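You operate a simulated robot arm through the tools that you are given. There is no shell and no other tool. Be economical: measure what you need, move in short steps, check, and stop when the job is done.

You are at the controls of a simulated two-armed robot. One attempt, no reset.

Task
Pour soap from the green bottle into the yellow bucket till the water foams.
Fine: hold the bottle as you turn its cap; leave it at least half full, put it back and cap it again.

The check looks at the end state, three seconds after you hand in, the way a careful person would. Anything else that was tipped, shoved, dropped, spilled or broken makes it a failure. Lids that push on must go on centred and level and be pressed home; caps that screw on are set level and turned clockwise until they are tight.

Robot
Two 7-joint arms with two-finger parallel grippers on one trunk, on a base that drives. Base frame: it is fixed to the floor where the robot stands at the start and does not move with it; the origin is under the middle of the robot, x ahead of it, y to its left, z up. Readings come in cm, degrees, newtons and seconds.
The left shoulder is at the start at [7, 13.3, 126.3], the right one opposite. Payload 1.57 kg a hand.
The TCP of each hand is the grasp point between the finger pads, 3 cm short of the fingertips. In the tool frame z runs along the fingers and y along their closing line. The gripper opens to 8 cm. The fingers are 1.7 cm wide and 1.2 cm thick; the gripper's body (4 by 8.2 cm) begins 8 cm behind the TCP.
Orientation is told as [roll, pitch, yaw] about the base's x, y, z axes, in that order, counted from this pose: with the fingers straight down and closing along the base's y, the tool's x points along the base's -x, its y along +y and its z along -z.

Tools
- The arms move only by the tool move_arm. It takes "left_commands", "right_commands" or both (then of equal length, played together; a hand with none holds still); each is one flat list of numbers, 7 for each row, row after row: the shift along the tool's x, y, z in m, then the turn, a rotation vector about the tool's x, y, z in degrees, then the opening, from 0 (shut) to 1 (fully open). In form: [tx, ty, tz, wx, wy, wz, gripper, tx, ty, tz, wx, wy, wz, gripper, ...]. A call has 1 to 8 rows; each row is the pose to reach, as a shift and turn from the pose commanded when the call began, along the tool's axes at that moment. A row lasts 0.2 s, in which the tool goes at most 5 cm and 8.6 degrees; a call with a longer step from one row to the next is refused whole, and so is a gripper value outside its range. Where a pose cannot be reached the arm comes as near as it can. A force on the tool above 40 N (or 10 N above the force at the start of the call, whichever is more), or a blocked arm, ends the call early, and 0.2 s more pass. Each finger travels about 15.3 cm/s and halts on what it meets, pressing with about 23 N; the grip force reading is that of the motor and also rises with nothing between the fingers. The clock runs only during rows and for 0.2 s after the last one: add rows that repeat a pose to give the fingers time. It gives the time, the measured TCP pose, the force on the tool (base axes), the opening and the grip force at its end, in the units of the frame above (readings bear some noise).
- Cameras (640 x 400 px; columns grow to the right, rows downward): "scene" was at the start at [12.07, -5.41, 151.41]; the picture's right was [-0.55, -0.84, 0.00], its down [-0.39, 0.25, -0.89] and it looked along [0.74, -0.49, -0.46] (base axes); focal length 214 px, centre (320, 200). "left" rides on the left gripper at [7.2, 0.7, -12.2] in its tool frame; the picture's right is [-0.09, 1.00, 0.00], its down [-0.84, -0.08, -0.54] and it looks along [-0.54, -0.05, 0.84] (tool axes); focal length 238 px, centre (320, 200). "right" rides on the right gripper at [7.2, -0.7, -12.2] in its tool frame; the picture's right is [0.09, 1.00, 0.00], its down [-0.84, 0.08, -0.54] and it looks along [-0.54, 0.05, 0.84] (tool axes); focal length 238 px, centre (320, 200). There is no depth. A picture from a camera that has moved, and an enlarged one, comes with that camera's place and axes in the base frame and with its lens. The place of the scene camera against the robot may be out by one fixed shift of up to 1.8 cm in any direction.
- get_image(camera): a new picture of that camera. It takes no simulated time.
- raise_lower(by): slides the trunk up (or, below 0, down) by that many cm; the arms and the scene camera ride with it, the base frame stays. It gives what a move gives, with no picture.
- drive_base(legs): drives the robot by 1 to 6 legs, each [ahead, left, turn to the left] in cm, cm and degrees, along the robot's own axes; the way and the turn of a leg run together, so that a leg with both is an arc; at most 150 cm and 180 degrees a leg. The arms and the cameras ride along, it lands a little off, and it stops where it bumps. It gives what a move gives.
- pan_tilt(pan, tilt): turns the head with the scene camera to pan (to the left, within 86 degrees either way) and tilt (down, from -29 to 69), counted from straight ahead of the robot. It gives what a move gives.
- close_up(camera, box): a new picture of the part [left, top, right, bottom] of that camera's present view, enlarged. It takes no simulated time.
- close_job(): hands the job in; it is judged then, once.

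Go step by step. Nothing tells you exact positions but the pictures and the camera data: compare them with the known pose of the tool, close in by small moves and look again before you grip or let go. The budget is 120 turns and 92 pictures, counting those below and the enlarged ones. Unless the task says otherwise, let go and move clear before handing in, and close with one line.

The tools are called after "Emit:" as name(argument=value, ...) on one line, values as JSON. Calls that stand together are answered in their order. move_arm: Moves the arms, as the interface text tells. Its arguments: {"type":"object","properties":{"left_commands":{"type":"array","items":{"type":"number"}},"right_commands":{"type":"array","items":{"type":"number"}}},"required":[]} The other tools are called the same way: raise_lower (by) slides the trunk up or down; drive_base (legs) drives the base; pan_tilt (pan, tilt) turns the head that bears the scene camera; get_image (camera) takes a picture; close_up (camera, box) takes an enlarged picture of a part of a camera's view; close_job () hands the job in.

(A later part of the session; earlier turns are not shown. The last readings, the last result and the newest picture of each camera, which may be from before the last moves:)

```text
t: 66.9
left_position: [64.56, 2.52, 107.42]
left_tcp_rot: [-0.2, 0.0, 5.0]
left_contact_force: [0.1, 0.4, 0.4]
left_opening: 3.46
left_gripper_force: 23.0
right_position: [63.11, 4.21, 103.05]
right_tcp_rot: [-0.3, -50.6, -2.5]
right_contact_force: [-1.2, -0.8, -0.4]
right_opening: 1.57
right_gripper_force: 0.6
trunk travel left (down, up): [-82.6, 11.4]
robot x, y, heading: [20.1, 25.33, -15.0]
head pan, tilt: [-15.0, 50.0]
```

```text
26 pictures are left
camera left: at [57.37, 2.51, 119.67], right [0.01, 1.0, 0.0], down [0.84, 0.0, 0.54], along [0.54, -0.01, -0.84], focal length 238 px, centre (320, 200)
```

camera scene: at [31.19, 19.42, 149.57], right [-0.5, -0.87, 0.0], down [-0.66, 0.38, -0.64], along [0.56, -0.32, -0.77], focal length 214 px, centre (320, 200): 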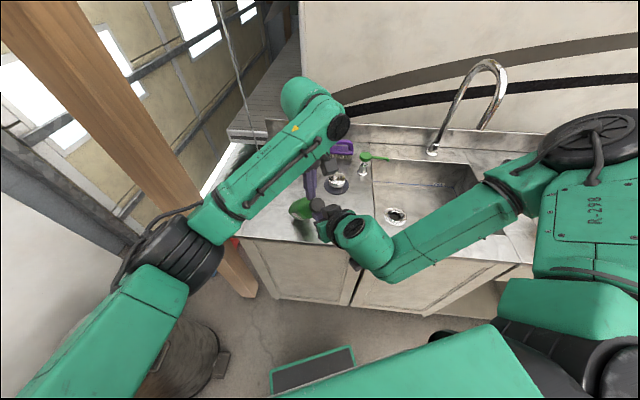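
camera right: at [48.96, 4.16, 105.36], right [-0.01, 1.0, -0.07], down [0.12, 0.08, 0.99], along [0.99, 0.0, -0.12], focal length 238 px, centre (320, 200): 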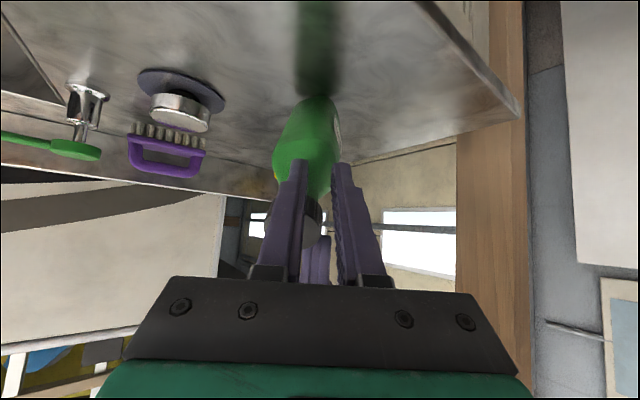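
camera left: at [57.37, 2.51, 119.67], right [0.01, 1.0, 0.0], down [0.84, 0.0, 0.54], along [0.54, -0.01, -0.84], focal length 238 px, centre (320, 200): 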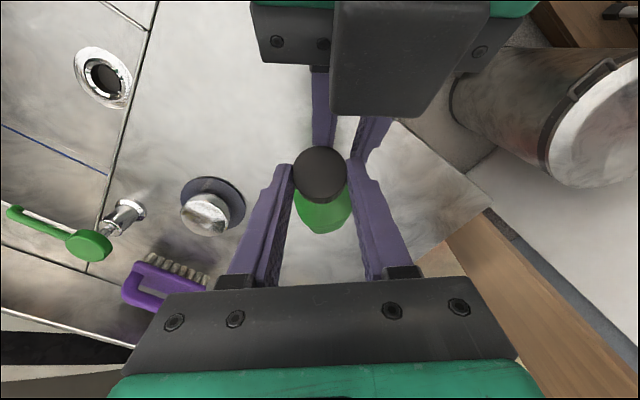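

The left hand holds the cap firmly at 23 N. I'll back the right hand away along its own axis.

Emit:
move_arm(right_commands=[0.005, 0, -0.01, 0, 0, 0, 0.25, 0.006, 0, -0.03, 0, 0, 0, 0.25, 0.006, 0, -0.05, 0, 0, 0, 0.25], left_commands=[0, 0, 0, 0, 0, 0, 0, 0, 0, 0, 0, 0, 0, 0, 0, 0, 0, 0, 0, 0, 0])

Emit:
get_image(camera="right")

```text
t: 67.7
left_position: [64.58, 2.65, 107.52]
left_tcp_rot: [-0.3, -0.1, 4.9]
left_contact_force: [-0.5, 1.0, -0.9]
left_opening: 3.48
left_gripper_force: 23.3
right_position: [60.24, 4.33, 105.0]
right_tcp_rot: [-0.6, -50.6, -2.5]
right_contact_force: [0.2, 0.5, 0.5]
right_opening: 2.0
right_gripper_force: 0.0
right hand out of reach, approached as far as the arm can: row 3
trunk travel left (down, up): [-82.6, 11.4]
robot x, y, heading: [20.35, 25.16, -15.0]
head pan, tilt: [-15.0, 50.0]
```

```text
25 pictures are left
camera right: at [46.2, 4.34, 107.08], right [-0.01, 1.0, -0.08], down [0.12, 0.08, 0.99], along [0.99, 0.0, -0.12], focal length 238 px, centre (320, 200)
```

right: 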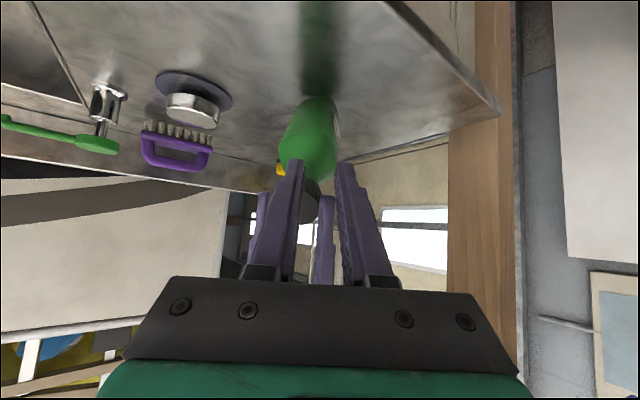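

The right hand is free. I'll now walk the cap forward with the left hand so the bottle pivots upright on its base.

Emit:
move_arm(left_commands=[-0.01, -0.0008, -0.003, 0, 0, 0, 0, -0.02, -0.0017, -0.005, 0, 0, 0, 0, -0.03, -0.0026, -0.006, 0, 0, 0, 0, -0.04, -0.0034, -0.007, 0, 0, 0, 0, -0.05, -0.0043, -0.007, 0, 0, 0, 0, -0.06, -0.0051, -0.006, 0, 0, 0, 0, -0.07, -0.006, -0.005, 0, 0, 0, 0, -0.077, -0.0066, -0.004, 0, 0, 0, 0])

Emit:
get_image(camera="right")

```text
t: 69.5
left_position: [69.69, 2.66, 108.1]
left_tcp_rot: [-0.2, -0.1, 4.9]
left_contact_force: [0.2, -0.7, -2.9]
left_opening: 3.45
left_gripper_force: 22.7
left hand out of reach, approached as far as the arm can: row 6, 7, 8
right_position: [60.35, 4.17, 104.74]
right_tcp_rot: [-0.3, -50.6, -2.5]
right_contact_force: [-1.1, -0.2, 0.0]
right_opening: 1.98
right_gripper_force: 0.0
trunk travel left (down, up): [-82.6, 11.4]
robot x, y, heading: [20.19, 25.45, -15.0]
head pan, tilt: [-15.0, 50.0]
```

```text
24 pictures are left
camera right: at [46.22, 4.16, 107.05], right [-0.01, 1.0, -0.07], down [0.12, 0.08, 0.99], along [0.99, 0.0, -0.12], focal length 238 px, centre (320, 200)
```

right: 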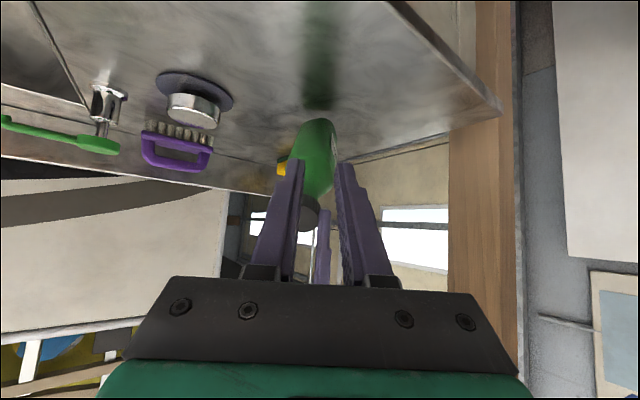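

The left hand now carries the bottle, still tilted about 27°. I'll move the right hand aside, lift the left, draw it back, and tilt the left hand itself to bring the bottle vertical.

Emit:
move_arm(right_commands=[0, -0.03, 0, 0, 0, 0, 0.5, 0, -0.06, 0, 0, 0, 0, 0.8, 0, -0.09, 0, 0, 0, 0, 1, 0, -0.12, 0, 0, 0, 0, 1, 0, -0.12, 0, 0, 0, 0, 1, 0, -0.12, 0, 0, 0, 0, 1, 0, -0.12, 0, 0, 0, 0, 1], left_commands=[0, 0, -0.01, 0, 0, 0, 0, 0.01, 0, -0.02, 0, 0, 0, 0, 0.025, 0.002, -0.03, 0, 0, 0, 0, 0.04, 0.0035, -0.035, 0, 6.5, 0, 0, 0.055, 0.0048, -0.035, 0, 13, 0, 0, 0.07, 0.006, -0.035, 0, 20, 0, 0, 0.08, 0.007, -0.035, 0, 27, 0, 0])

Emit:
get_image(camera="right")

Emit:
get_image(camera="scene")

```text
t: 71.1
left_position: [61.48, 2.81, 111.54]
left_tcp_rot: [-0.2, 26.9, 4.8]
left_contact_force: [-0.6, 0.3, -2.9]
left_opening: 3.42
left_gripper_force: 23.3
right_position: [59.72, -7.85, 104.94]
right_tcp_rot: [-0.2, -50.6, -2.5]
right_contact_force: [0.5, 0.4, 0.1]
right_opening: 7.99
right_gripper_force: 0.0
trunk travel left (down, up): [-82.6, 11.4]
robot x, y, heading: [20.18, 25.0, -15.2]
head pan, tilt: [-15.0, 50.0]
```

```text
23 pictures are left
camera right: at [45.54, -7.87, 107.16], right [-0.01, 1.0, -0.07], down [0.12, 0.07, 0.99], along [0.99, 0.0, -0.12], focal length 238 px, centre (320, 200)
```

right: 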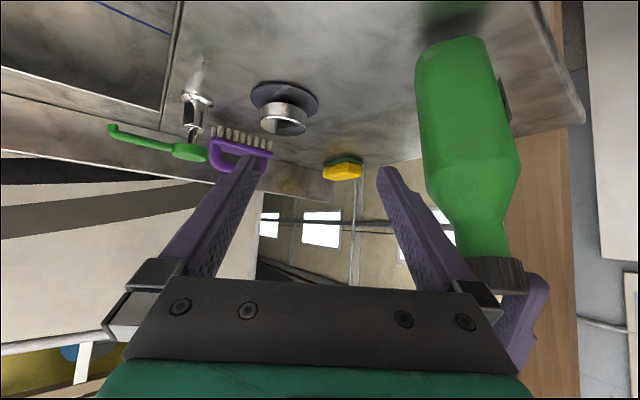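

```text
22 pictures are left
camera scene: at [31.09, 19.32, 147.08], right [-0.5, -0.87, 0.0], down [-0.66, 0.38, -0.64], along [0.56, -0.32, -0.77], focal length 214 px, centre (320, 200)
```

scene: 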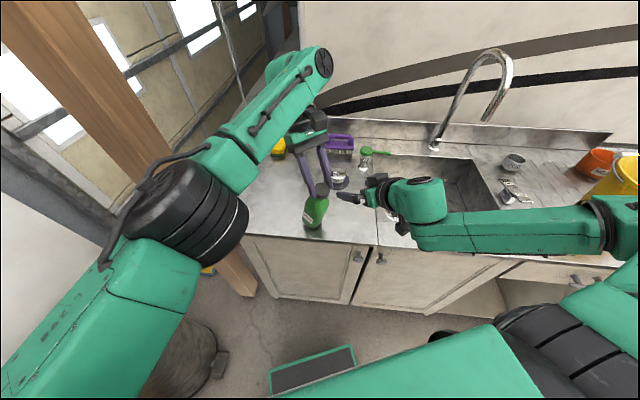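

The bottle now hangs nearly vertical from the left hand at about (61.5, 2.3). I'll bring the right hand around to approach the body from the right-front at about 45° yaw.

Emit:
move_arm(right_commands=[0.011, 0, -0.006, -5.2, 0, -4.25, 1, 0.022, 0.001, -0.01, -10.4, 0, -8.5, 1, 0.033, 0.003, -0.014, -15.6, 0, -12.8, 1, 0.044, 0.005, -0.018, -20.8, 0, -17, 1, 0.055, 0.007, -0.022, -26, 0, -21.3, 1, 0.065, 0.009, -0.025, -31.2, 0, -25.5, 1, 0.073, 0.011, -0.027, -36.3, 0, -29.8, 1], left_commands=[0, 0, 0, 0, 0, 0, 0, 0, 0, 0, 0, 0, 0, 0, 0, 0, 0, 0, 0, 0, 0, 0, 0, 0, 0, 0, 0, 0, 0, 0, 0, 0, 0, 0, 0, 0, 0, 0, 0, 0, 0, 0, 0, 0, 0, 0, 0, 0, 0])

Emit:
get_image(camera="right")

```text
t: 72.7
left_position: [61.53, 2.87, 111.61]
left_tcp_rot: [-0.2, 26.9, 4.8]
left_contact_force: [-0.5, 0.9, -2.9]
left_opening: 3.38
left_gripper_force: 22.6
right_position: [52.98, -6.3, 100.91]
right_tcp_rot: [-0.3, -50.4, 44.6]
right_contact_force: [0.8, -0.3, 0.1]
right_opening: 8.02
right_gripper_force: 0.1
trunk travel left (down, up): [-82.6, 11.4]
robot x, y, heading: [20.16, 25.16, -14.8]
head pan, tilt: [-15.0, 50.0]
```

```text
21 pictures are left
camera right: at [43.35, -16.71, 103.21], right [-0.74, 0.67, -0.07], down [0.03, 0.14, 0.99], along [0.67, 0.73, -0.12], focal length 238 px, centre (320, 200)
```

right: 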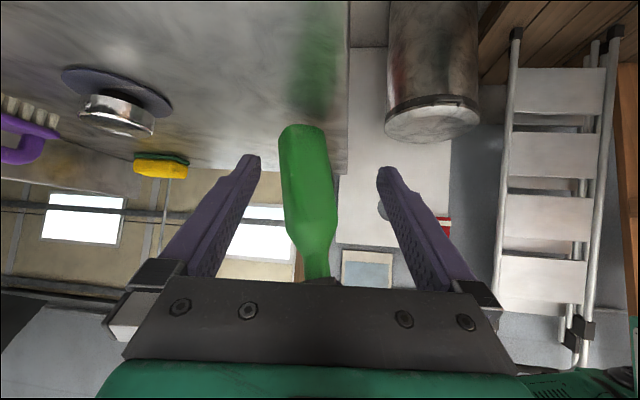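

The pose is good: the bottle body is centred around (62.2, 1.5). I'll slide in horizontally and close the right gripper fully this time.

Emit:
move_arm(right_commands=[-0.013, -0.003, 0.026, 0, 0, 0, 1, -0.027, -0.006, 0.053, 0, 0, 0, 1, -0.04, -0.009, 0.08, 0, 0, 0, 1, -0.053, -0.009, 0.105, 0, 0, 0, 1, -0.053, -0.009, 0.105, 0, 0, 0, 0.7, -0.053, -0.009, 0.105, 0, 0, 0, 0.0, -0.053, -0.009, 0.105, 0, 0, 0, 0.0, -0.053, -0.009, 0.105, 0, 0, 0, 0.0], left_commands=[0, 0, 0, 0, 0, 0, 0, 0, 0, 0, 0, 0, 0, 0, 0, 0, 0, 0, 0, 0, 0, 0, 0, 0, 0, 0, 0, 0, 0, 0, 0, 0, 0, 0, 0, 0, 0, 0, 0, 0, 0, 0, 0, 0, 0, 0, 0, 0, 0, 0, 0, 0, 0, 0, 0, 0])

Emit:
get_image(camera="right")

```text
t: 74.5
left_position: [61.38, 2.77, 111.61]
left_tcp_rot: [-0.4, 26.8, 4.7]
left_contact_force: [7.1, 0.6, -0.5]
left_opening: 3.38
left_gripper_force: 22.5
right_position: [61.84, 1.05, 98.3]
right_tcp_rot: [-0.1, -50.4, 44.4]
right_contact_force: [-6.1, -1.8, -0.2]
right_opening: 5.92
right_gripper_force: 23.1
trunk travel left (down, up): [-82.6, 11.4]
robot x, y, heading: [20.16, 24.79, -15.0]
head pan, tilt: [-15.0, 50.0]
```

```text
20 pictures are left
camera right: at [52.19, -9.2, 100.62], right [-0.74, 0.67, -0.07], down [0.03, 0.14, 0.99], along [0.68, 0.73, -0.12], focal length 238 px, centre (320, 200)
```

right: 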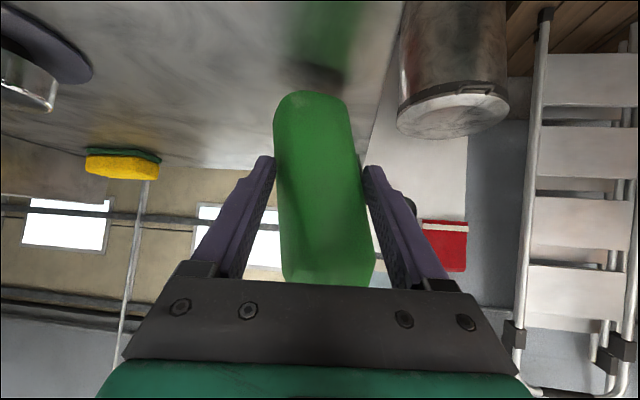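

The right hand holds the body at 5.9 cm with 23 N. I'll release the left hand, lift it off the cap, straighten it to vertical and turn it clockwise for unscrewing.

Emit:
move_arm(left_commands=[0, 0, 0, 0, 0, 0, 0.7, 0, 0, 0, 0, 0, 0, 0.75, 0, 0, -0.035, 0, 0, 0, 0.75, 0, 0, -0.075, 0, 0, 0, 0.75, 0, 0, -0.075, 0, -8, 0, 0.75, 0, 0, -0.075, 0, -16, 0, 0.75, 0, 0, -0.075, 0, -24, 0, 0.75, 0, 0, -0.075, 0, -26.8, 0, 0.75], right_commands=[0, 0, 0, 0, 0, 0, 0, 0, 0, 0, 0, 0, 0, 0, 0, 0, 0, 0, 0, 0, 0, 0, 0, 0, 0, 0, 0, 0, 0, 0, 0, 0, 0, 0, 0, 0, 0, 0, 0, 0, 0, 0, 0, 0, 0, 0, 0, 0, 0, 0, 0, 0, 0, 0, 0, 0])

Emit:
move_arm(left_commands=[0.005, 0, 0, 0, 0, 8.5, 0.75, 0.01, 0, 0, 0, 0, 17, 0.75, 0.015, 0, 0, 0, 0, 25.5, 0.75, 0.02, 0, 0, 0, 0, 34, 0.75, 0.025, 0, 0, 0, 0, 42.5, 0.75, 0.03, 0, 0, 0, 0, 51, 0.75, 0.035, 0, 0, 0, 0, 59.5, 0.75, 0.035, 0, 0, 0, 0, 68, 0.75])

Emit:
get_image(camera="left")

```text
t: 76.3
left_position: [65.06, 3.05, 118.34]
left_tcp_rot: [-0.1, 0.1, 4.9]
left_contact_force: [0.5, 0.5, -0.6]
left_opening: 5.99
left_gripper_force: 0.0
left hand out of reach, approached as far as the arm can: row 3, 4, 5, 6
right_position: [61.81, 1.03, 98.29]
right_tcp_rot: [-0.1, -50.3, 44.3]
right_contact_force: [-0.6, 0.1, 0.0]
right_opening: 5.65
right_gripper_force: 22.5
trunk travel left (down, up): [-82.6, 11.4]
robot x, y, heading: [20.11, 24.96, -14.9]
head pan, tilt: [-15.0, 50.0]
```

```text
t: 78.1
left_position: [61.52, 2.79, 118.28]
left_tcp_rot: [-0.3, -0.1, -63.3]
left_contact_force: [-0.7, 0.4, -0.3]
left_opening: 6.03
left_gripper_force: 0.1
right_position: [61.96, 1.1, 98.4]
right_tcp_rot: [0.0, -50.4, 44.2]
right_contact_force: [-0.7, 0.6, 0.7]
right_opening: 5.67
right_gripper_force: 23.6
trunk travel left (down, up): [-82.6, 11.4]
robot x, y, heading: [20.44, 25.17, -14.7]
head pan, tilt: [-15.0, 50.0]
```

```text
19 pictures are left
camera left: at [58.93, 9.36, 130.52], right [0.93, 0.37, 0.0], down [0.31, -0.78, 0.54], along [0.2, -0.51, -0.84], focal length 238 px, centre (320, 200)
```

left: 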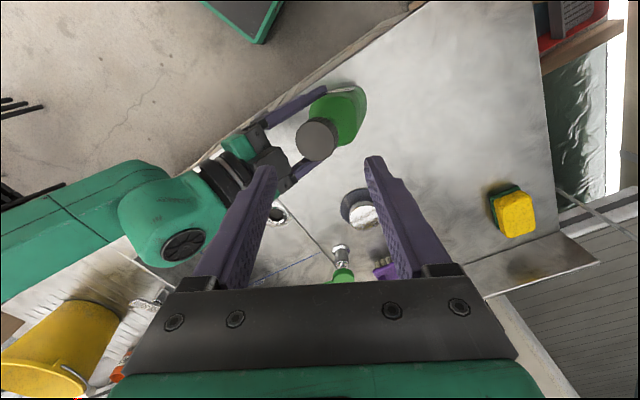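

The bottle's weight is now on the counter with only a ~10° lean, and my grip is near the fingertips. I'll open the right fingers a little so it can settle flat on its base while staying caged.

Emit:
move_arm(right_commands=[0, 0, 0, 0, 0, 0, 0.75, 0, 0, 0, 0, 0, 0, 0.85, 0, 0, 0, 0, 0, 0, 0.85, 0, 0, 0, 0, 0, 0, 0.85])

Emit:
get_image(camera="right")

Emit:
get_image(camera="left")

```text
t: 79.1
left_position: [61.57, 2.67, 118.41]
left_tcp_rot: [0.0, -0.1, -63.1]
left_contact_force: [-0.4, -0.2, -0.5]
left_opening: 6.0
left_gripper_force: 0.1
right_position: [61.9, 1.18, 98.36]
right_tcp_rot: [-0.1, -50.4, 44.4]
right_contact_force: [0.4, -0.6, -0.1]
right_opening: 6.81
right_gripper_force: 0.0
trunk travel left (down, up): [-82.6, 11.4]
robot x, y, heading: [20.28, 25.01, -15.1]
head pan, tilt: [-15.0, 50.0]
```

```text
18 pictures are left
camera right: at [52.18, -9.18, 100.67], right [-0.74, 0.67, -0.07], down [0.03, 0.14, 0.99], along [0.68, 0.73, -0.12], focal length 238 px, centre (320, 200)
```

right: 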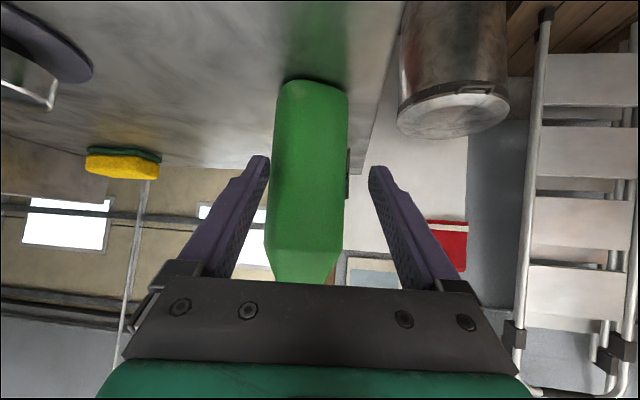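

```text
17 pictures are left
camera left: at [58.86, 9.38, 130.55], right [0.93, 0.37, 0.0], down [0.31, -0.78, 0.54], along [0.2, -0.51, -0.84], focal length 238 px, centre (320, 200)
```

left: 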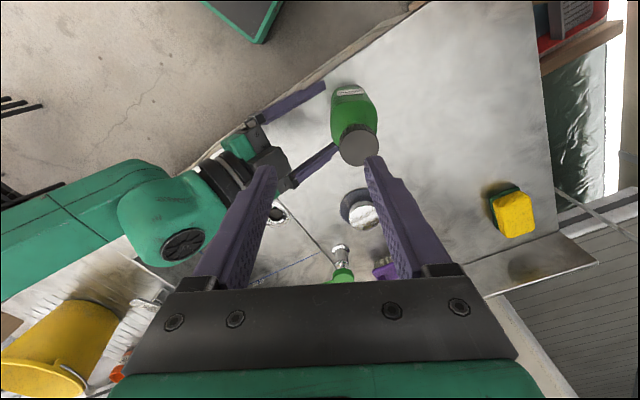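

The bottle now stands upright on the counter at about (65.0, 3.1), with a flat face toward the right hand. I'll centre, advance 3 cm and close fully.

Emit:
move_arm(right_commands=[0, -0.008, 0, 0, 0, 0, 0.95, -0.006, -0.008, 0.015, 0, 0, 0, 0.95, -0.0114, -0.008, 0.0295, 0, 0, 0, 0.95, -0.0114, -0.008, 0.0295, 0, 0, 0, 0.6, -0.0114, -0.008, 0.0295, 0, 0, 0, 0, -0.0114, -0.008, 0.0295, 0, 0, 0, 0], left_commands=[0, 0, 0, 0, 0, 0, 0.75, 0, 0, 0, 0, 0, 0, 0.75, 0, 0, 0, 0, 0, 7, 0.75, 0, 0, 0, 0, 0, 14, 0.75, 0, 0, 0, 0, 0, 21, 0.75, 0, 0, 0, 0, 0, 25, 0.75])

Emit:
get_image(camera="left")

```text
t: 80.5
left_position: [61.3, 2.7, 118.44]
left_tcp_rot: [0.0, -0.2, -88.3]
left_contact_force: [-0.7, 0.4, 0.7]
left_opening: 6.01
left_gripper_force: 0.0
right_position: [64.12, 2.9, 97.9]
right_tcp_rot: [2.4, -51.4, 44.1]
right_contact_force: [0.1, 0.2, 4.1]
right_opening: 5.75
right_gripper_force: 22.9
right hand out of reach, approached as far as the arm can: row 2, 3
trunk travel left (down, up): [-82.6, 11.4]
robot x, y, heading: [20.31, 24.99, -15.1]
head pan, tilt: [-15.0, 50.0]
```

```text
16 pictures are left
camera left: at [61.89, 9.92, 130.58], right [1.0, -0.06, 0.0], down [-0.05, -0.84, 0.55], along [-0.03, -0.54, -0.84], focal length 238 px, centre (320, 200)
```

left: 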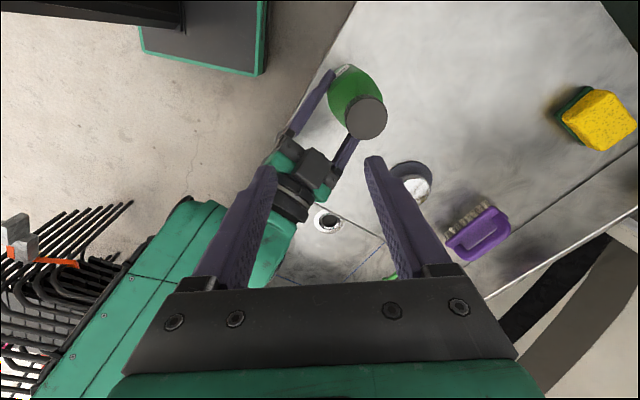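

The bottle stands vertical and held, with its cap at about (65.6, 4.4). I'll move the left hand over the cap, descend and grip it.

Emit:
move_arm(left_commands=[0.007, 0.021, 0, 0, 0, 0, 0.75, 0.0147, 0.0425, 0, 0, 0, 0, 0.75, 0.0147, 0.0425, 0.03, 0, 0, 0, 0.75, 0.0147, 0.0425, 0.06, 0, 0, 0, 0.75, 0.0147, 0.0425, 0.07, 0, 0, 0, 0.75], right_commands=[0, 0, 0, 0, 0, 0, 0, 0, 0, 0, 0, 0, 0, 0, 0, 0, 0, 0, 0, 0, 0, 0, 0, 0, 0, 0, 0, 0, 0, 0, 0, 0, 0, 0, 0])

Emit:
get_image(camera="left")

```text
t: 81.7
left_position: [65.51, 4.38, 111.38]
left_tcp_rot: [0.0, -0.2, -88.0]
left_contact_force: [0.8, 0.4, -0.1]
left_opening: 5.99
left_gripper_force: 0.0
right_position: [63.93, 2.75, 97.92]
right_tcp_rot: [2.6, -51.4, 44.1]
right_contact_force: [0.8, 0.0, 6.6]
right_opening: 5.72
right_gripper_force: 23.2
trunk travel left (down, up): [-82.6, 11.4]
robot x, y, heading: [20.15, 24.98, -14.8]
head pan, tilt: [-15.0, 50.0]
```

```text
15 pictures are left
camera left: at [66.02, 11.51, 123.6], right [1.0, -0.06, 0.0], down [-0.05, -0.84, 0.55], along [-0.03, -0.54, -0.84], focal length 238 px, centre (320, 200)
```

left: 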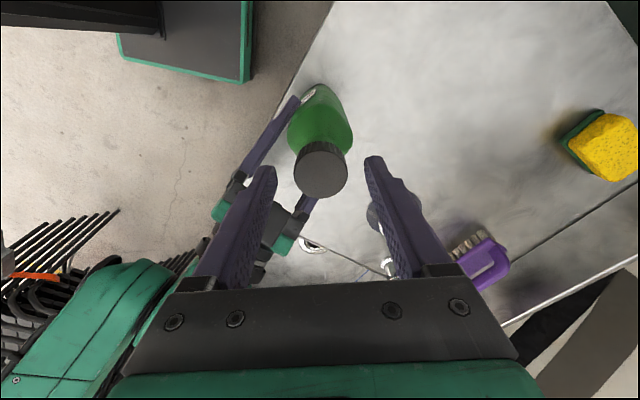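

The cap is centred under the hand. I'll descend, grip it, and turn counter-clockwise two strokes of 68°.

Emit:
move_arm(left_commands=[0.001, 0.001, 0.015, 0, 0, 0, 0.75, 0.001, 0.001, 0.027, 0, 0, 0, 0.75, 0.001, 0.001, 0.027, 0, 0, 0, 0.4, 0.001, 0.001, 0.027, 0, 0, 0, 0, 0.001, 0.001, 0.027, 0, 0, 0, 0, 0.001, 0.001, 0.027, 0, 0, 0, 0], right_commands=[0, 0, 0, 0, 0, 0, 0, 0, 0, 0, 0, 0, 0, 0, 0, 0, 0, 0, 0, 0, 0, 0, 0, 0, 0, 0, 0, 0, 0, 0, 0, 0, 0, 0, 0, 0, 0, 0, 0, 0, 0, 0])

Emit:
move_arm(left_commands=[0, 0, 0, 0, 0, -8.5, 0, 0, 0, 0, 0, 0, -17, 0, 0, 0, 0, 0, 0, -25.5, 0, 0, 0, -0.0003, 0, 0, -34, 0, 0, 0, -0.0004, 0, 0, -42.5, 0, 0, 0, -0.0006, 0, 0, -51, 0, 0, 0, -0.0008, 0, 0, -59.5, 0, 0, 0, -0.001, 0, 0, -68, 0], right_commands=[0, 0, 0, 0, 0, 0, 0, 0, 0, 0, 0, 0, 0, 0, 0, 0, 0, 0, 0, 0, 0, 0, 0, 0, 0, 0, 0, 0, 0, 0, 0, 0, 0, 0, 0, 0, 0, 0, 0, 0, 0, 0, 0, 0, 0, 0, 0, 0, 0, 0, 0, 0, 0, 0, 0, 0])

Emit:
get_image(camera="left")

```text
t: 83.1
left_position: [65.67, 4.45, 108.7]
left_tcp_rot: [-0.1, -0.2, -88.1]
left_contact_force: [-3.9, 0.3, 1.1]
left_opening: 3.53
left_gripper_force: 23.1
right_position: [64.03, 2.69, 97.89]
right_tcp_rot: [2.4, -51.4, 44.2]
right_contact_force: [4.9, -1.1, 6.8]
right_opening: 5.7
right_gripper_force: 23.0
trunk travel left (down, up): [-82.6, 11.4]
robot x, y, heading: [20.34, 24.76, -15.0]
head pan, tilt: [-15.0, 50.0]
```

```text
t: 84.9
left_position: [65.54, 4.37, 108.82]
left_tcp_rot: [-0.3, 0.1, -20.0]
left_contact_force: [-8.4, -1.9, 3.0]
left_opening: 3.52
left_gripper_force: 22.5
right_position: [63.94, 2.7, 97.9]
right_tcp_rot: [2.6, -51.4, 44.0]
right_contact_force: [11.0, -1.7, 4.8]
right_opening: 5.64
right_gripper_force: 23.2
trunk travel left (down, up): [-82.6, 11.4]
robot x, y, heading: [20.45, 25.06, -14.9]
head pan, tilt: [-15.0, 50.0]
```

```text
14 pictures are left
camera left: at [59.16, 7.42, 120.97], right [0.43, 0.9, 0.0], down [0.76, -0.36, 0.54], along [0.49, -0.23, -0.84], focal length 238 px, centre (320, 200)
```

left: 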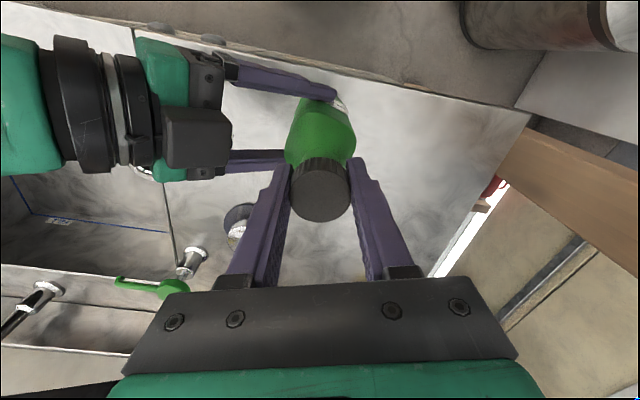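

The cap turns and the bottle stays put. I'll do the second stroke, release, and wind the wrist back for the next cycle.

Emit:
move_arm(left_commands=[0, 0, 0, 0, 0, -8.5, 0, 0, 0, 0, 0, 0, -17, 0, 0, 0, -0.0002, 0, 0, -25.5, 0, 0, 0, -0.0003, 0, 0, -34, 0, 0, 0, -0.0004, 0, 0, -42.5, 0, 0, 0, -0.0006, 0, 0, -51, 0, 0, 0, -0.0008, 0, 0, -59.5, 0, 0, 0, -0.001, 0, 0, -68, 0], right_commands=[0, 0, 0, 0, 0, 0, 0, 0, 0, 0, 0, 0, 0, 0, 0, 0, 0, 0, 0, 0, 0, 0, 0, 0, 0, 0, 0, 0, 0, 0, 0, 0, 0, 0, 0, 0, 0, 0, 0, 0, 0, 0, 0, 0, 0, 0, 0, 0, 0, 0, 0, 0, 0, 0, 0, 0])

Emit:
move_arm(left_commands=[0, 0, -0.002, 0, 0, 0, 0, 0, 0, -0.004, 0, 0, 0, 0], right_commands=[0, 0, 0, 0, 0, 0, 0, 0, 0, 0, 0, 0, 0, 0])

```text
t: 86.7
left_position: [65.6, 4.31, 108.89]
left_tcp_rot: [-0.2, 0.2, 48.0]
left_contact_force: [1.1, -1.1, 0.0]
left_opening: 3.5
left_gripper_force: 23.0
right_position: [63.95, 2.71, 97.87]
right_tcp_rot: [2.5, -51.4, 43.9]
right_contact_force: [0.9, -1.2, 8.7]
right_opening: 5.65
right_gripper_force: 22.9
trunk travel left (down, up): [-82.6, 11.4]
robot x, y, heading: [20.13, 25.16, -15.1]
head pan, tilt: [-15.0, 50.0]
```

```text
t: 87.3
left_position: [65.7, 4.32, 109.3]
left_tcp_rot: [-0.1, 0.2, 47.9]
left_contact_force: [-0.3, 0.1, -0.9]
left_opening: 3.5
left_gripper_force: 23.4
right_position: [64.09, 2.79, 97.87]
right_tcp_rot: [2.6, -51.4, 44.0]
right_contact_force: [0.6, -1.6, 7.7]
right_opening: 5.63
right_gripper_force: 23.3
trunk travel left (down, up): [-82.6, 11.4]
robot x, y, heading: [20.46, 25.16, -15.0]
head pan, tilt: [-15.0, 50.0]
```

The side load vanished and lifting took almost no force, so the cap seems free. I'll lift the cap straight up and look.

Emit:
move_arm(left_commands=[0, 0, -0.01, 0, 0, 0, 0, 0, 0, -0.02, 0, 0, 0, 0, 0, 0, -0.04, 0, 0, 0, 0, 0, 0, -0.06, 0, 0, 0, 0], right_commands=[0, 0, 0, 0, 0, 0, 0, 0, 0, 0, 0, 0, 0, 0, 0, 0, 0, 0, 0, 0, 0, 0, 0, 0, 0, 0, 0, 0])

Emit:
get_image(camera="left")

```text
t: 88.3
left_position: [65.53, 4.46, 115.21]
left_tcp_rot: [0.0, 0.2, 47.9]
left_contact_force: [0.6, 0.8, 1.0]
left_opening: 3.51
left_gripper_force: 22.9
right_position: [63.96, 2.64, 97.95]
right_tcp_rot: [2.5, -51.4, 44.1]
right_contact_force: [-0.3, -0.8, 5.7]
right_opening: 5.64
right_gripper_force: 22.9
trunk travel left (down, up): [-82.6, 11.4]
robot x, y, heading: [20.36, 25.4, -15.2]
head pan, tilt: [-15.0, 50.0]
```

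```text
13 pictures are left
camera left: at [60.4, -0.48, 127.47], right [-0.68, 0.74, 0.0], down [0.62, 0.57, 0.54], along [0.4, 0.36, -0.84], focal length 238 px, centre (320, 200)
```

left: 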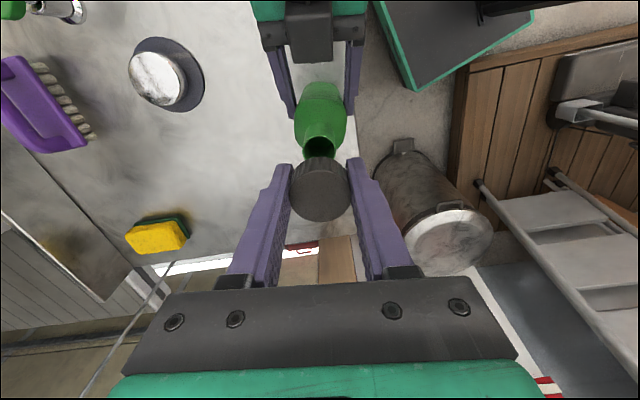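

The cap is off and held in the left hand, and the open bottle is upright in the right. Next I'll raise the trunk, swing the upright bottle to the right and up with the left hand aside, and check before driving to the bucket at about (19, -79).

Emit:
raise_lower(by=11)

Emit:
move_arm(right_commands=[0.016, -0.004, -0.02, 3.9, 0, 3.1, 0, 0.032, -0.008, -0.04, 7.8, 0, 6.2, 0, 0.048, -0.013, -0.06, 11.7, 0, 9.3, 0, 0.064, -0.017, -0.081, 15.6, 0, 12.4, 0, 0.039, -0.017, -0.101, 19.5, 0, 15.5, 0, 0.014, -0.017, -0.121, 23.4, 0, 18.6, 0, -0.011, -0.017, -0.141, 27.3, 0, 21.7, 0, -0.037, -0.017, -0.162, 31.2, 0, 24.8, 0], left_commands=[-0.01, 0.005, 0, 0, 0, 0, 0, -0.02, 0.01, 0, 0, 0, 0, 0, -0.03, 0.015, 0, 0, 0, 0, 0, -0.036, 0.018, 0, 0, 0, 0, 0, -0.036, 0.018, 0, 0, 0, 0, 0, -0.036, 0.018, 0, 0, 0, 0, 0, -0.036, 0.018, 0, 0, 0, 0, 0, -0.036, 0.018, 0, 0, 0, 0, 0])

Emit:
get_image(camera="scene")

```text
t: 89.7
left_position: [65.72, 4.48, 126.17]
left_tcp_rot: [-0.1, 0.2, 47.9]
left_contact_force: [0.8, -0.2, 1.3]
left_opening: 3.49
left_gripper_force: 23.0
right_position: [64.12, 2.74, 108.8]
right_tcp_rot: [2.7, -51.3, 43.9]
right_contact_force: [0.1, -0.3, -4.0]
right_opening: 5.61
right_gripper_force: 23.1
trunk travel left (down, up): [-93.6, 0.4]
robot x, y, heading: [20.03, 25.17, -15.0]
head pan, tilt: [-15.0, 50.0]
```

```text
t: 91.5
left_position: [67.09, 8.43, 126.01]
left_tcp_rot: [0.1, 0.2, 47.9]
left_contact_force: [-0.3, 0.4, -0.2]
left_opening: 3.47
left_gripper_force: 22.5
right_position: [60.74, -6.84, 121.32]
right_tcp_rot: [1.9, -50.1, 4.6]
right_contact_force: [0.8, -0.1, -3.6]
right_opening: 5.6
right_gripper_force: 23.6
right hand out of reach, approached as far as the arm can: row 1, 2, 7, 8
trunk travel left (down, up): [-93.6, 0.4]
robot x, y, heading: [19.75, 24.96, -15.0]
head pan, tilt: [-15.0, 50.0]
```

```text
12 pictures are left
camera scene: at [31.38, 19.46, 158.05], right [-0.5, -0.87, 0.0], down [-0.66, 0.38, -0.64], along [0.56, -0.32, -0.77], focal length 214 px, centre (320, 200)
```

scene: 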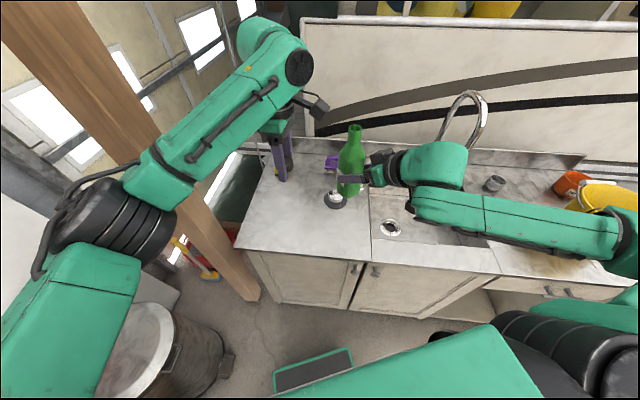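

The open bottle is upright and clear. I'll turn to square with the counter and drive right so the bottle comes over the bucket, then check.

Emit:
drive_base(legs=[[0, 0, -20], [0, -64, 0]])

Emit:
pan_tilt(pan=-20, tilt=50)

Emit:
get_image(camera="scene")

```text
t: 96.2
left_position: [21.48, -59.19, 126.17]
left_tcp_rot: [-0.1, 0.3, 27.9]
left_contact_force: [0.6, 0.9, -0.2]
left_opening: 3.45
left_gripper_force: 22.9
right_position: [10.37, -71.32, 121.38]
right_tcp_rot: [1.7, -50.3, -15.3]
right_contact_force: [0.4, 0.2, -2.9]
right_opening: 5.59
right_gripper_force: 22.7
trunk travel left (down, up): [-93.6, 0.4]
robot x, y, heading: [-16.67, -27.89, -35.1]
head pan, tilt: [-15.0, 50.0]
```

```text
t: 96.8
left_position: [21.43, -59.38, 126.26]
left_tcp_rot: [-0.1, 0.2, 27.9]
left_contact_force: [-0.6, 0.2, -0.1]
left_opening: 3.45
left_gripper_force: 22.6
right_position: [10.18, -71.52, 121.32]
right_tcp_rot: [1.8, -50.3, -15.5]
right_contact_force: [-0.1, -1.0, -3.9]
right_opening: 5.62
right_gripper_force: 22.8
trunk travel left (down, up): [-93.6, 0.4]
robot x, y, heading: [-16.48, -27.27, -35.3]
head pan, tilt: [-20.0, 50.0]
```

```text
11 pictures are left
camera scene: at [-8.64, -37.17, 158.07], right [-0.82, -0.57, 0.0], down [-0.44, 0.63, -0.64], along [0.37, -0.53, -0.77], focal length 214 px, centre (320, 200)
```

scene: 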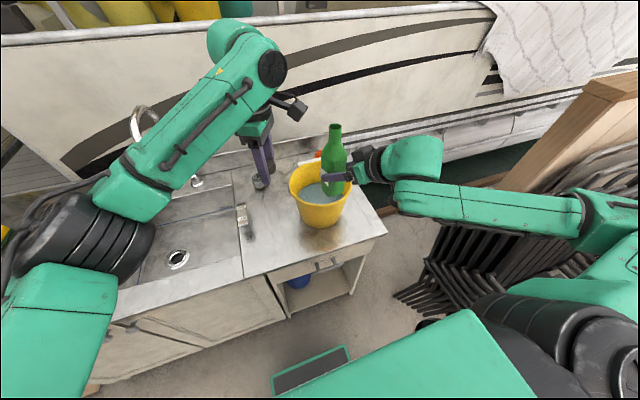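

The bottle is at the edge of the bucket, whose centre is near (20, -78). I'll shift the base a few centimetres so the mouth stays over the bucket while tipping, lower slightly, and tilt the first 68°.

Emit:
drive_base(legs=[[3.4, -3.1, 0]])

Emit:
raise_lower(by=-2)

Emit:
move_arm(right_commands=[0, 0, 0, 0, 8.5, 0, 0, 0, 0, 0, 0, 17, 0, 0, 0, 0, 0, 0, 25.5, 0, 0, 0, 0, 0, 0, 34, 0, 0, 0, 0, 0, 0, 42.5, 0, 0, 0, 0, 0, 0, 51, 0, 0])

Emit:
get_image(camera="scene")

```text
t: 97.7
left_position: [22.21, -62.74, 126.57]
left_tcp_rot: [-0.5, 0.3, 27.8]
left_contact_force: [-0.6, 0.2, -0.1]
left_opening: 3.43
left_gripper_force: 23.1
right_position: [10.99, -74.95, 121.79]
right_tcp_rot: [1.2, -50.6, -14.8]
right_contact_force: [0.1, 1.4, -2.0]
right_opening: 5.6
right_gripper_force: 23.2
trunk travel left (down, up): [-93.6, 0.4]
robot x, y, heading: [-15.89, -32.08, -35.1]
head pan, tilt: [-20.0, 50.0]
```

```text
t: 98.4
left_position: [22.52, -63.47, 124.27]
left_tcp_rot: [-0.2, 0.3, 27.8]
left_contact_force: [-0.2, 0.8, -0.8]
left_opening: 3.43
left_gripper_force: 23.0
right_position: [11.16, -75.49, 119.4]
right_tcp_rot: [1.6, -50.4, -15.2]
right_contact_force: [-0.4, 0.6, -3.1]
right_opening: 5.58
right_gripper_force: 23.0
trunk travel left (down, up): [-91.6, 2.4]
robot x, y, heading: [-15.49, -31.78, -35.1]
head pan, tilt: [-20.0, 50.0]
```

```text
t: 99.8
left_position: [22.65, -63.8, 124.1]
left_tcp_rot: [0.1, 0.4, 27.8]
left_contact_force: [0.0, 0.6, 0.2]
left_opening: 3.39
left_gripper_force: 23.0
right_position: [11.49, -75.82, 119.35]
right_tcp_rot: [1.1, 0.8, -13.8]
right_contact_force: [0.2, 0.2, -4.2]
right_opening: 5.58
right_gripper_force: 23.2
trunk travel left (down, up): [-91.6, 2.4]
robot x, y, heading: [-15.48, -32.16, -35.3]
head pan, tilt: [-20.0, 50.0]
```

```text
10 pictures are left
camera scene: at [-7.48, -41.65, 156.06], right [-0.82, -0.57, 0.0], down [-0.44, 0.63, -0.64], along [0.37, -0.53, -0.77], focal length 214 px, centre (320, 200)
```

scene: 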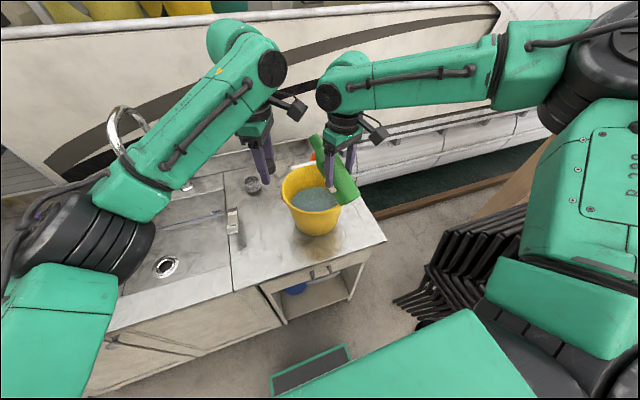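

The mouth is right over the bucket centre and the arm has room. I'll tilt further to just past horizontal, then look at the water.

Emit:
move_arm(right_commands=[0, 0, 0, 0, 8.5, 0, 0, 0, 0, 0, 0, 17, 0, 0, 0, 0, 0, 0, 25.5, 0, 0, 0, 0, 0, 0, 34, 0, 0, 0, 0, 0, 0, 42.5, 0, 0])

Emit:
close_up(camera="scene", box=[240, 110, 400, 260])

```text
t: 101.0
left_position: [22.53, -63.8, 124.26]
left_tcp_rot: [-0.2, 0.2, 27.8]
left_contact_force: [-0.8, -0.5, -0.5]
left_opening: 3.39
left_gripper_force: 23.0
right_position: [3.6, -74.37, 118.78]
right_tcp_rot: [1.5, 43.0, -12.8]
right_contact_force: [0.3, 0.4, -3.3]
right_opening: 5.58
right_gripper_force: 23.4
right hand out of reach, approached as far as the arm can: row 3, 4, 5
trunk travel left (down, up): [-91.6, 2.4]
robot x, y, heading: [-15.9, -31.98, -35.0]
head pan, tilt: [-20.0, 50.0]
```

```text
2.67 times, centred on (320, 185) of scene
camera zoom: at [-7.63, -41.68, 156.07], right [-0.82, -0.57, 0.0], down [-0.44, 0.63, -0.64], along [0.37, -0.53, -0.77], focal length 572 px, centre (320, 240)
```

zoom: 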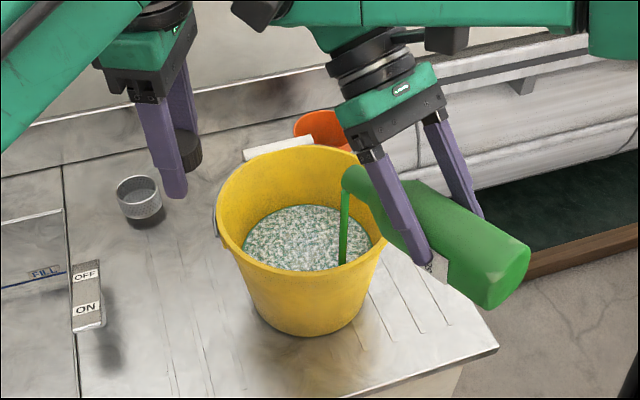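

Soap is streaming into the bucket and white foam is spreading. I'll tip the bottle back upright while keeping the mouth over the bucket, then check the foam.

Emit:
move_arm(right_commands=[-0.011, 0, -0.01, 0, -8.5, 0, 0, -0.022, 0, -0.02, 0, -17, 0, 0, -0.033, 0, -0.03, 0, -25.5, 0, 0, -0.044, 0, -0.04, 0, -34, 0, 0, -0.055, 0, -0.051, 0, -42.5, 0, 0])

Emit:
move_arm(right_commands=[0, 0, 0, 0, -8.5, 0, 0, 0, 0, 0, 0, -17, 0, 0, 0, 0, 0, 0, -25.5, 0, 0, 0, 0, 0, 0, -34, 0, 0, 0, 0, 0, 0, -42.5, 0, 0, 0, 0, 0, 0, -51, 0, 0])

Emit:
close_up(camera="scene", box=[240, 110, 400, 260])

```text
t: 102.2
left_position: [22.35, -63.75, 124.19]
left_tcp_rot: [-0.2, 0.2, 27.8]
left_contact_force: [0.1, -0.5, -0.7]
left_opening: 3.39
left_gripper_force: 23.1
right_position: [10.95, -76.14, 118.76]
right_tcp_rot: [1.2, 0.4, -13.9]
right_contact_force: [0.4, 0.5, -2.5]
right_opening: 5.58
right_gripper_force: 23.1
trunk travel left (down, up): [-91.6, 2.4]
robot x, y, heading: [-15.53, -31.99, -35.1]
head pan, tilt: [-20.0, 50.0]
```

```text
t: 103.6
left_position: [22.22, -63.8, 124.15]
left_tcp_rot: [-0.1, 0.2, 27.9]
left_contact_force: [-0.6, -0.5, 0.7]
left_opening: 3.36
left_gripper_force: 22.5
right_position: [10.89, -76.21, 118.72]
right_tcp_rot: [2.0, -50.5, -15.4]
right_contact_force: [0.4, -0.4, -2.7]
right_opening: 5.6
right_gripper_force: 22.7
trunk travel left (down, up): [-91.6, 2.4]
robot x, y, heading: [-16.12, -31.79, -35.1]
head pan, tilt: [-20.0, 50.0]
```

```text
2.67 times, centred on (320, 185) of scene
camera zoom: at [-7.85, -41.73, 156.09], right [-0.82, -0.57, 0.0], down [-0.44, 0.63, -0.64], along [0.37, -0.53, -0.77], focal length 572 px, centre (320, 240)
```

zoom: 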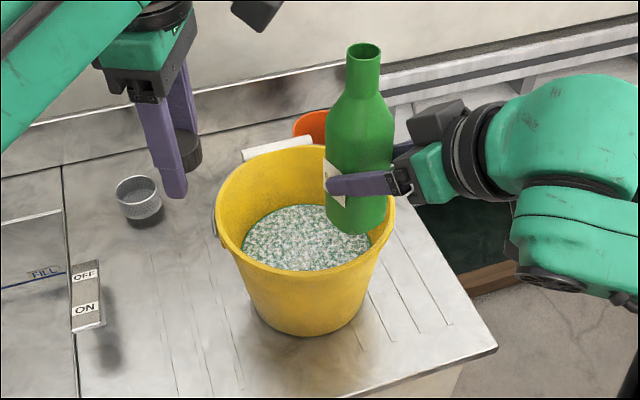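

The water is foaming well and the bottle is upright. I'll raise the trunk and drive back to the bottle's original place.

Emit:
raise_lower(by=2)

Emit:
drive_base(legs=[[-4, 0, 0], [0, 68.2, 0], [0, 0, 20]])

```text
t: 104.3
left_position: [22.39, -63.69, 126.11]
left_tcp_rot: [-0.1, 0.2, 27.8]
left_contact_force: [-0.8, -0.7, -0.2]
left_opening: 3.41
left_gripper_force: 23.1
right_position: [10.96, -76.24, 120.7]
right_tcp_rot: [1.8, -50.4, -15.4]
right_contact_force: [0.3, 0.2, -2.7]
right_opening: 5.56
right_gripper_force: 23.2
trunk travel left (down, up): [-93.6, 0.4]
robot x, y, heading: [-15.72, -32.02, -34.9]
head pan, tilt: [-20.0, 50.0]
```

```text
t: 109.6
left_position: [67.15, 9.84, 126.36]
left_tcp_rot: [-0.1, 0.0, 48.0]
left_contact_force: [-0.4, 0.1, 0.5]
left_opening: 3.33
left_gripper_force: 23.6
right_position: [60.66, -5.88, 120.7]
right_tcp_rot: [1.9, -50.4, 4.8]
right_contact_force: [0.4, -0.7, -1.9]
right_opening: 5.57
right_gripper_force: 22.4
trunk travel left (down, up): [-93.6, 0.4]
robot x, y, heading: [20.41, 26.38, -14.9]
head pan, tilt: [-20.0, 50.0]
```

Emit:
drive_base(legs=[[8.4, -3.6, 0]])

Emit:
pan_tilt(pan=-15, tilt=50)

Emit:
get_image(camera="scene")

```text
t: 110.7
left_position: [73.78, 4.89, 126.56]
left_tcp_rot: [-0.5, 0.1, 48.0]
left_contact_force: [-0.7, 0.7, 0.8]
left_opening: 3.35
left_gripper_force: 22.3
right_position: [67.25, -10.77, 121.08]
right_tcp_rot: [1.3, -50.6, 5.2]
right_contact_force: [0.1, 0.7, -2.6]
right_opening: 5.57
right_gripper_force: 23.2
trunk travel left (down, up): [-93.6, 0.4]
robot x, y, heading: [27.32, 21.25, -14.9]
head pan, tilt: [-20.0, 50.0]
```

```text
t: 111.4
left_position: [73.97, 4.44, 126.32]
left_tcp_rot: [-0.3, 0.2, 47.9]
left_contact_force: [-0.5, 0.2, 0.3]
left_opening: 3.36
left_gripper_force: 22.6
right_position: [67.51, -11.08, 120.79]
right_tcp_rot: [1.8, -50.3, 4.9]
right_contact_force: [0.1, -0.3, -2.6]
right_opening: 5.55
right_gripper_force: 22.8
trunk travel left (down, up): [-93.6, 0.4]
robot x, y, heading: [27.49, 20.92, -14.7]
head pan, tilt: [-15.0, 50.0]
```

```text
7 pictures are left
camera scene: at [38.28, 15.66, 158.11], right [-0.5, -0.87, 0.0], down [-0.66, 0.38, -0.64], along [0.56, -0.32, -0.77], focal length 214 px, centre (320, 200)
```

scene: 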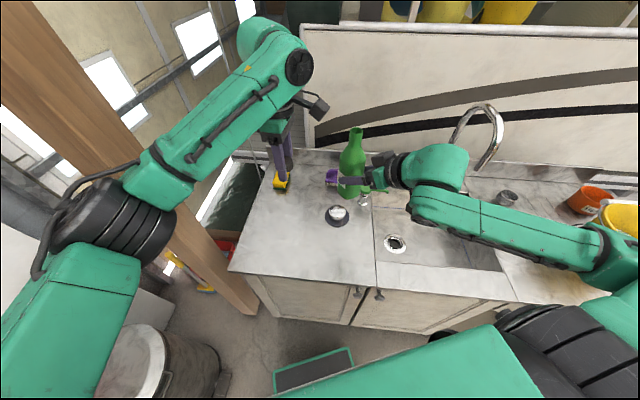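

The base is in place and the bottle upright. I'll bring the right hand down and then left, back to the capping pose over the original spot, keeping below the cap held by the left hand.

Emit:
move_arm(right_commands=[0.03, 0, 0.025, -3.7, 0, -3.1, 0, 0.06, 0, 0.05, -7.5, 0, -6.2, 0, 0.0907, 0, 0.0754, -11.2, 0, -9.3, 0, 0.085, 0.018, 0.082, -15, 0, -12.4, 0, 0.079, 0.036, 0.089, -18.7, 0, -15.5, 0, 0.0735, 0.054, 0.096, -22.5, 0, -18.7, 0, 0.068, 0.072, 0.103, -26.2, 0, -21.8, 0, 0.062, 0.0905, 0.11, -30, 0, -24.9, 0])

```text
t: 113.2
left_position: [74.34, 4.44, 126.19]
left_tcp_rot: [-0.1, 0.4, 48.0]
left_contact_force: [-0.2, 0.0, 0.0]
left_opening: 3.34
left_gripper_force: 22.9
right_position: [71.39, -1.49, 109.05]
right_tcp_rot: [1.3, -51.0, 44.4]
right_contact_force: [0.5, 0.8, -2.8]
right_opening: 5.58
right_gripper_force: 22.9
trunk travel left (down, up): [-93.6, 0.4]
robot x, y, heading: [27.61, 20.66, -15.0]
head pan, tilt: [-15.0, 50.0]
```

Right hand is at the target. I'll lower the trunk to stand the bottle on the counter.

Emit:
raise_lower(by=-11)

Emit:
get_image(camera="left")

```text
t: 114.6
left_position: [74.31, 4.45, 115.29]
left_tcp_rot: [-0.1, 0.2, 48.0]
left_contact_force: [0.1, 0.2, -0.7]
left_opening: 3.33
left_gripper_force: 23.2
right_position: [71.31, -1.5, 98.07]
right_tcp_rot: [1.2, -51.1, 44.3]
right_contact_force: [-1.0, -0.2, 0.5]
right_opening: 5.53
right_gripper_force: 23.1
trunk travel left (down, up): [-82.6, 11.4]
robot x, y, heading: [27.73, 20.88, -15.0]
head pan, tilt: [-15.0, 50.0]
```

```text
6 pictures are left
camera left: at [68.99, -0.52, 127.48], right [-0.68, 0.74, 0.0], down [0.62, 0.57, 0.54], along [0.4, 0.36, -0.84], focal length 238 px, centre (320, 200)
```

left: 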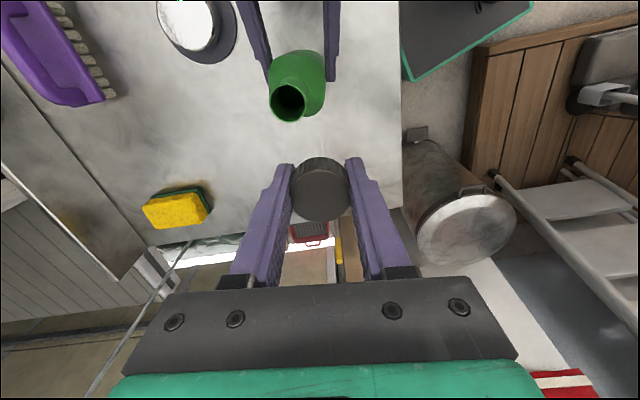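

The bottle is standing on the counter with its mouth at about (73.0, 0.1), the original spot. I'll move the cap over the mouth and lower it to just above the thread.

Emit:
move_arm(left_commands=[0.014, -0.006, 0, 0, 0, 0, 0, 0.028, -0.013, 0, 0, 0, 0, 0, 0.0406, -0.0191, 0, 0, 0, 0, 0, 0.0406, -0.0191, 0.02, 0, 0, 0, 0, 0.0406, -0.0191, 0.04, 0, 0, 0, 0], right_commands=[0, 0, 0, 0, 0, 0, 0, 0, 0, 0, 0, 0, 0, 0, 0, 0, 0, 0, 0, 0, 0, 0, 0, 0, 0, 0, 0, 0, 0, 0, 0, 0, 0, 0, 0])

Emit:
get_image(camera="left")

```text
t: 115.8
left_position: [72.9, 0.03, 111.29]
left_tcp_rot: [-0.3, 0.3, 48.0]
left_contact_force: [0.1, 0.5, -0.7]
left_opening: 3.34
left_gripper_force: 22.9
right_position: [71.3, -1.54, 98.12]
right_tcp_rot: [1.4, -51.1, 44.2]
right_contact_force: [-0.7, -0.8, 1.2]
right_opening: 5.58
right_gripper_force: 22.6
trunk travel left (down, up): [-82.6, 11.4]
robot x, y, heading: [27.55, 21.21, -14.9]
head pan, tilt: [-15.0, 50.0]
```

```text
5 pictures are left
camera left: at [67.66, -4.88, 123.49], right [-0.68, 0.74, 0.0], down [0.62, 0.57, 0.54], along [0.4, 0.36, -0.84], focal length 238 px, centre (320, 200)
```

left: 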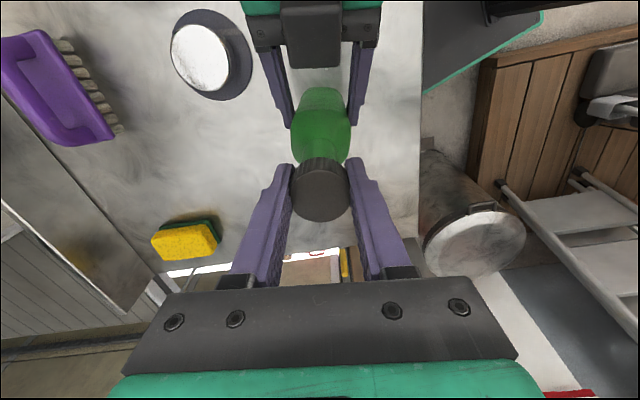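

The cap is centred over the neck. I'll lower it onto the thread gently and watch the force.

Emit:
move_arm(left_commands=[0, 0, 0.008, 0, 0, 0, 0, 0, 0, 0.014, 0, 0, 0, 0, 0, 0, 0.018, 0, 0, 0, 0, 0, 0, 0.021, 0, 0, 0, 0], right_commands=[0, 0, 0, 0, 0, 0, 0, 0, 0, 0, 0, 0, 0, 0, 0, 0, 0, 0, 0, 0, 0, 0, 0, 0, 0, 0, 0, 0])

```text
t: 116.8
left_position: [72.92, 0.2, 109.09]
left_tcp_rot: [0.0, 0.3, 47.9]
left_contact_force: [-0.3, 0.3, 0.6]
left_opening: 3.35
left_gripper_force: 23.4
right_position: [71.17, -1.52, 98.01]
right_tcp_rot: [1.3, -51.1, 44.3]
right_contact_force: [-0.6, 1.0, 0.3]
right_opening: 5.56
right_gripper_force: 23.5
trunk travel left (down, up): [-82.6, 11.4]
robot x, y, heading: [27.86, 21.09, -15.1]
head pan, tilt: [-15.0, 50.0]
```

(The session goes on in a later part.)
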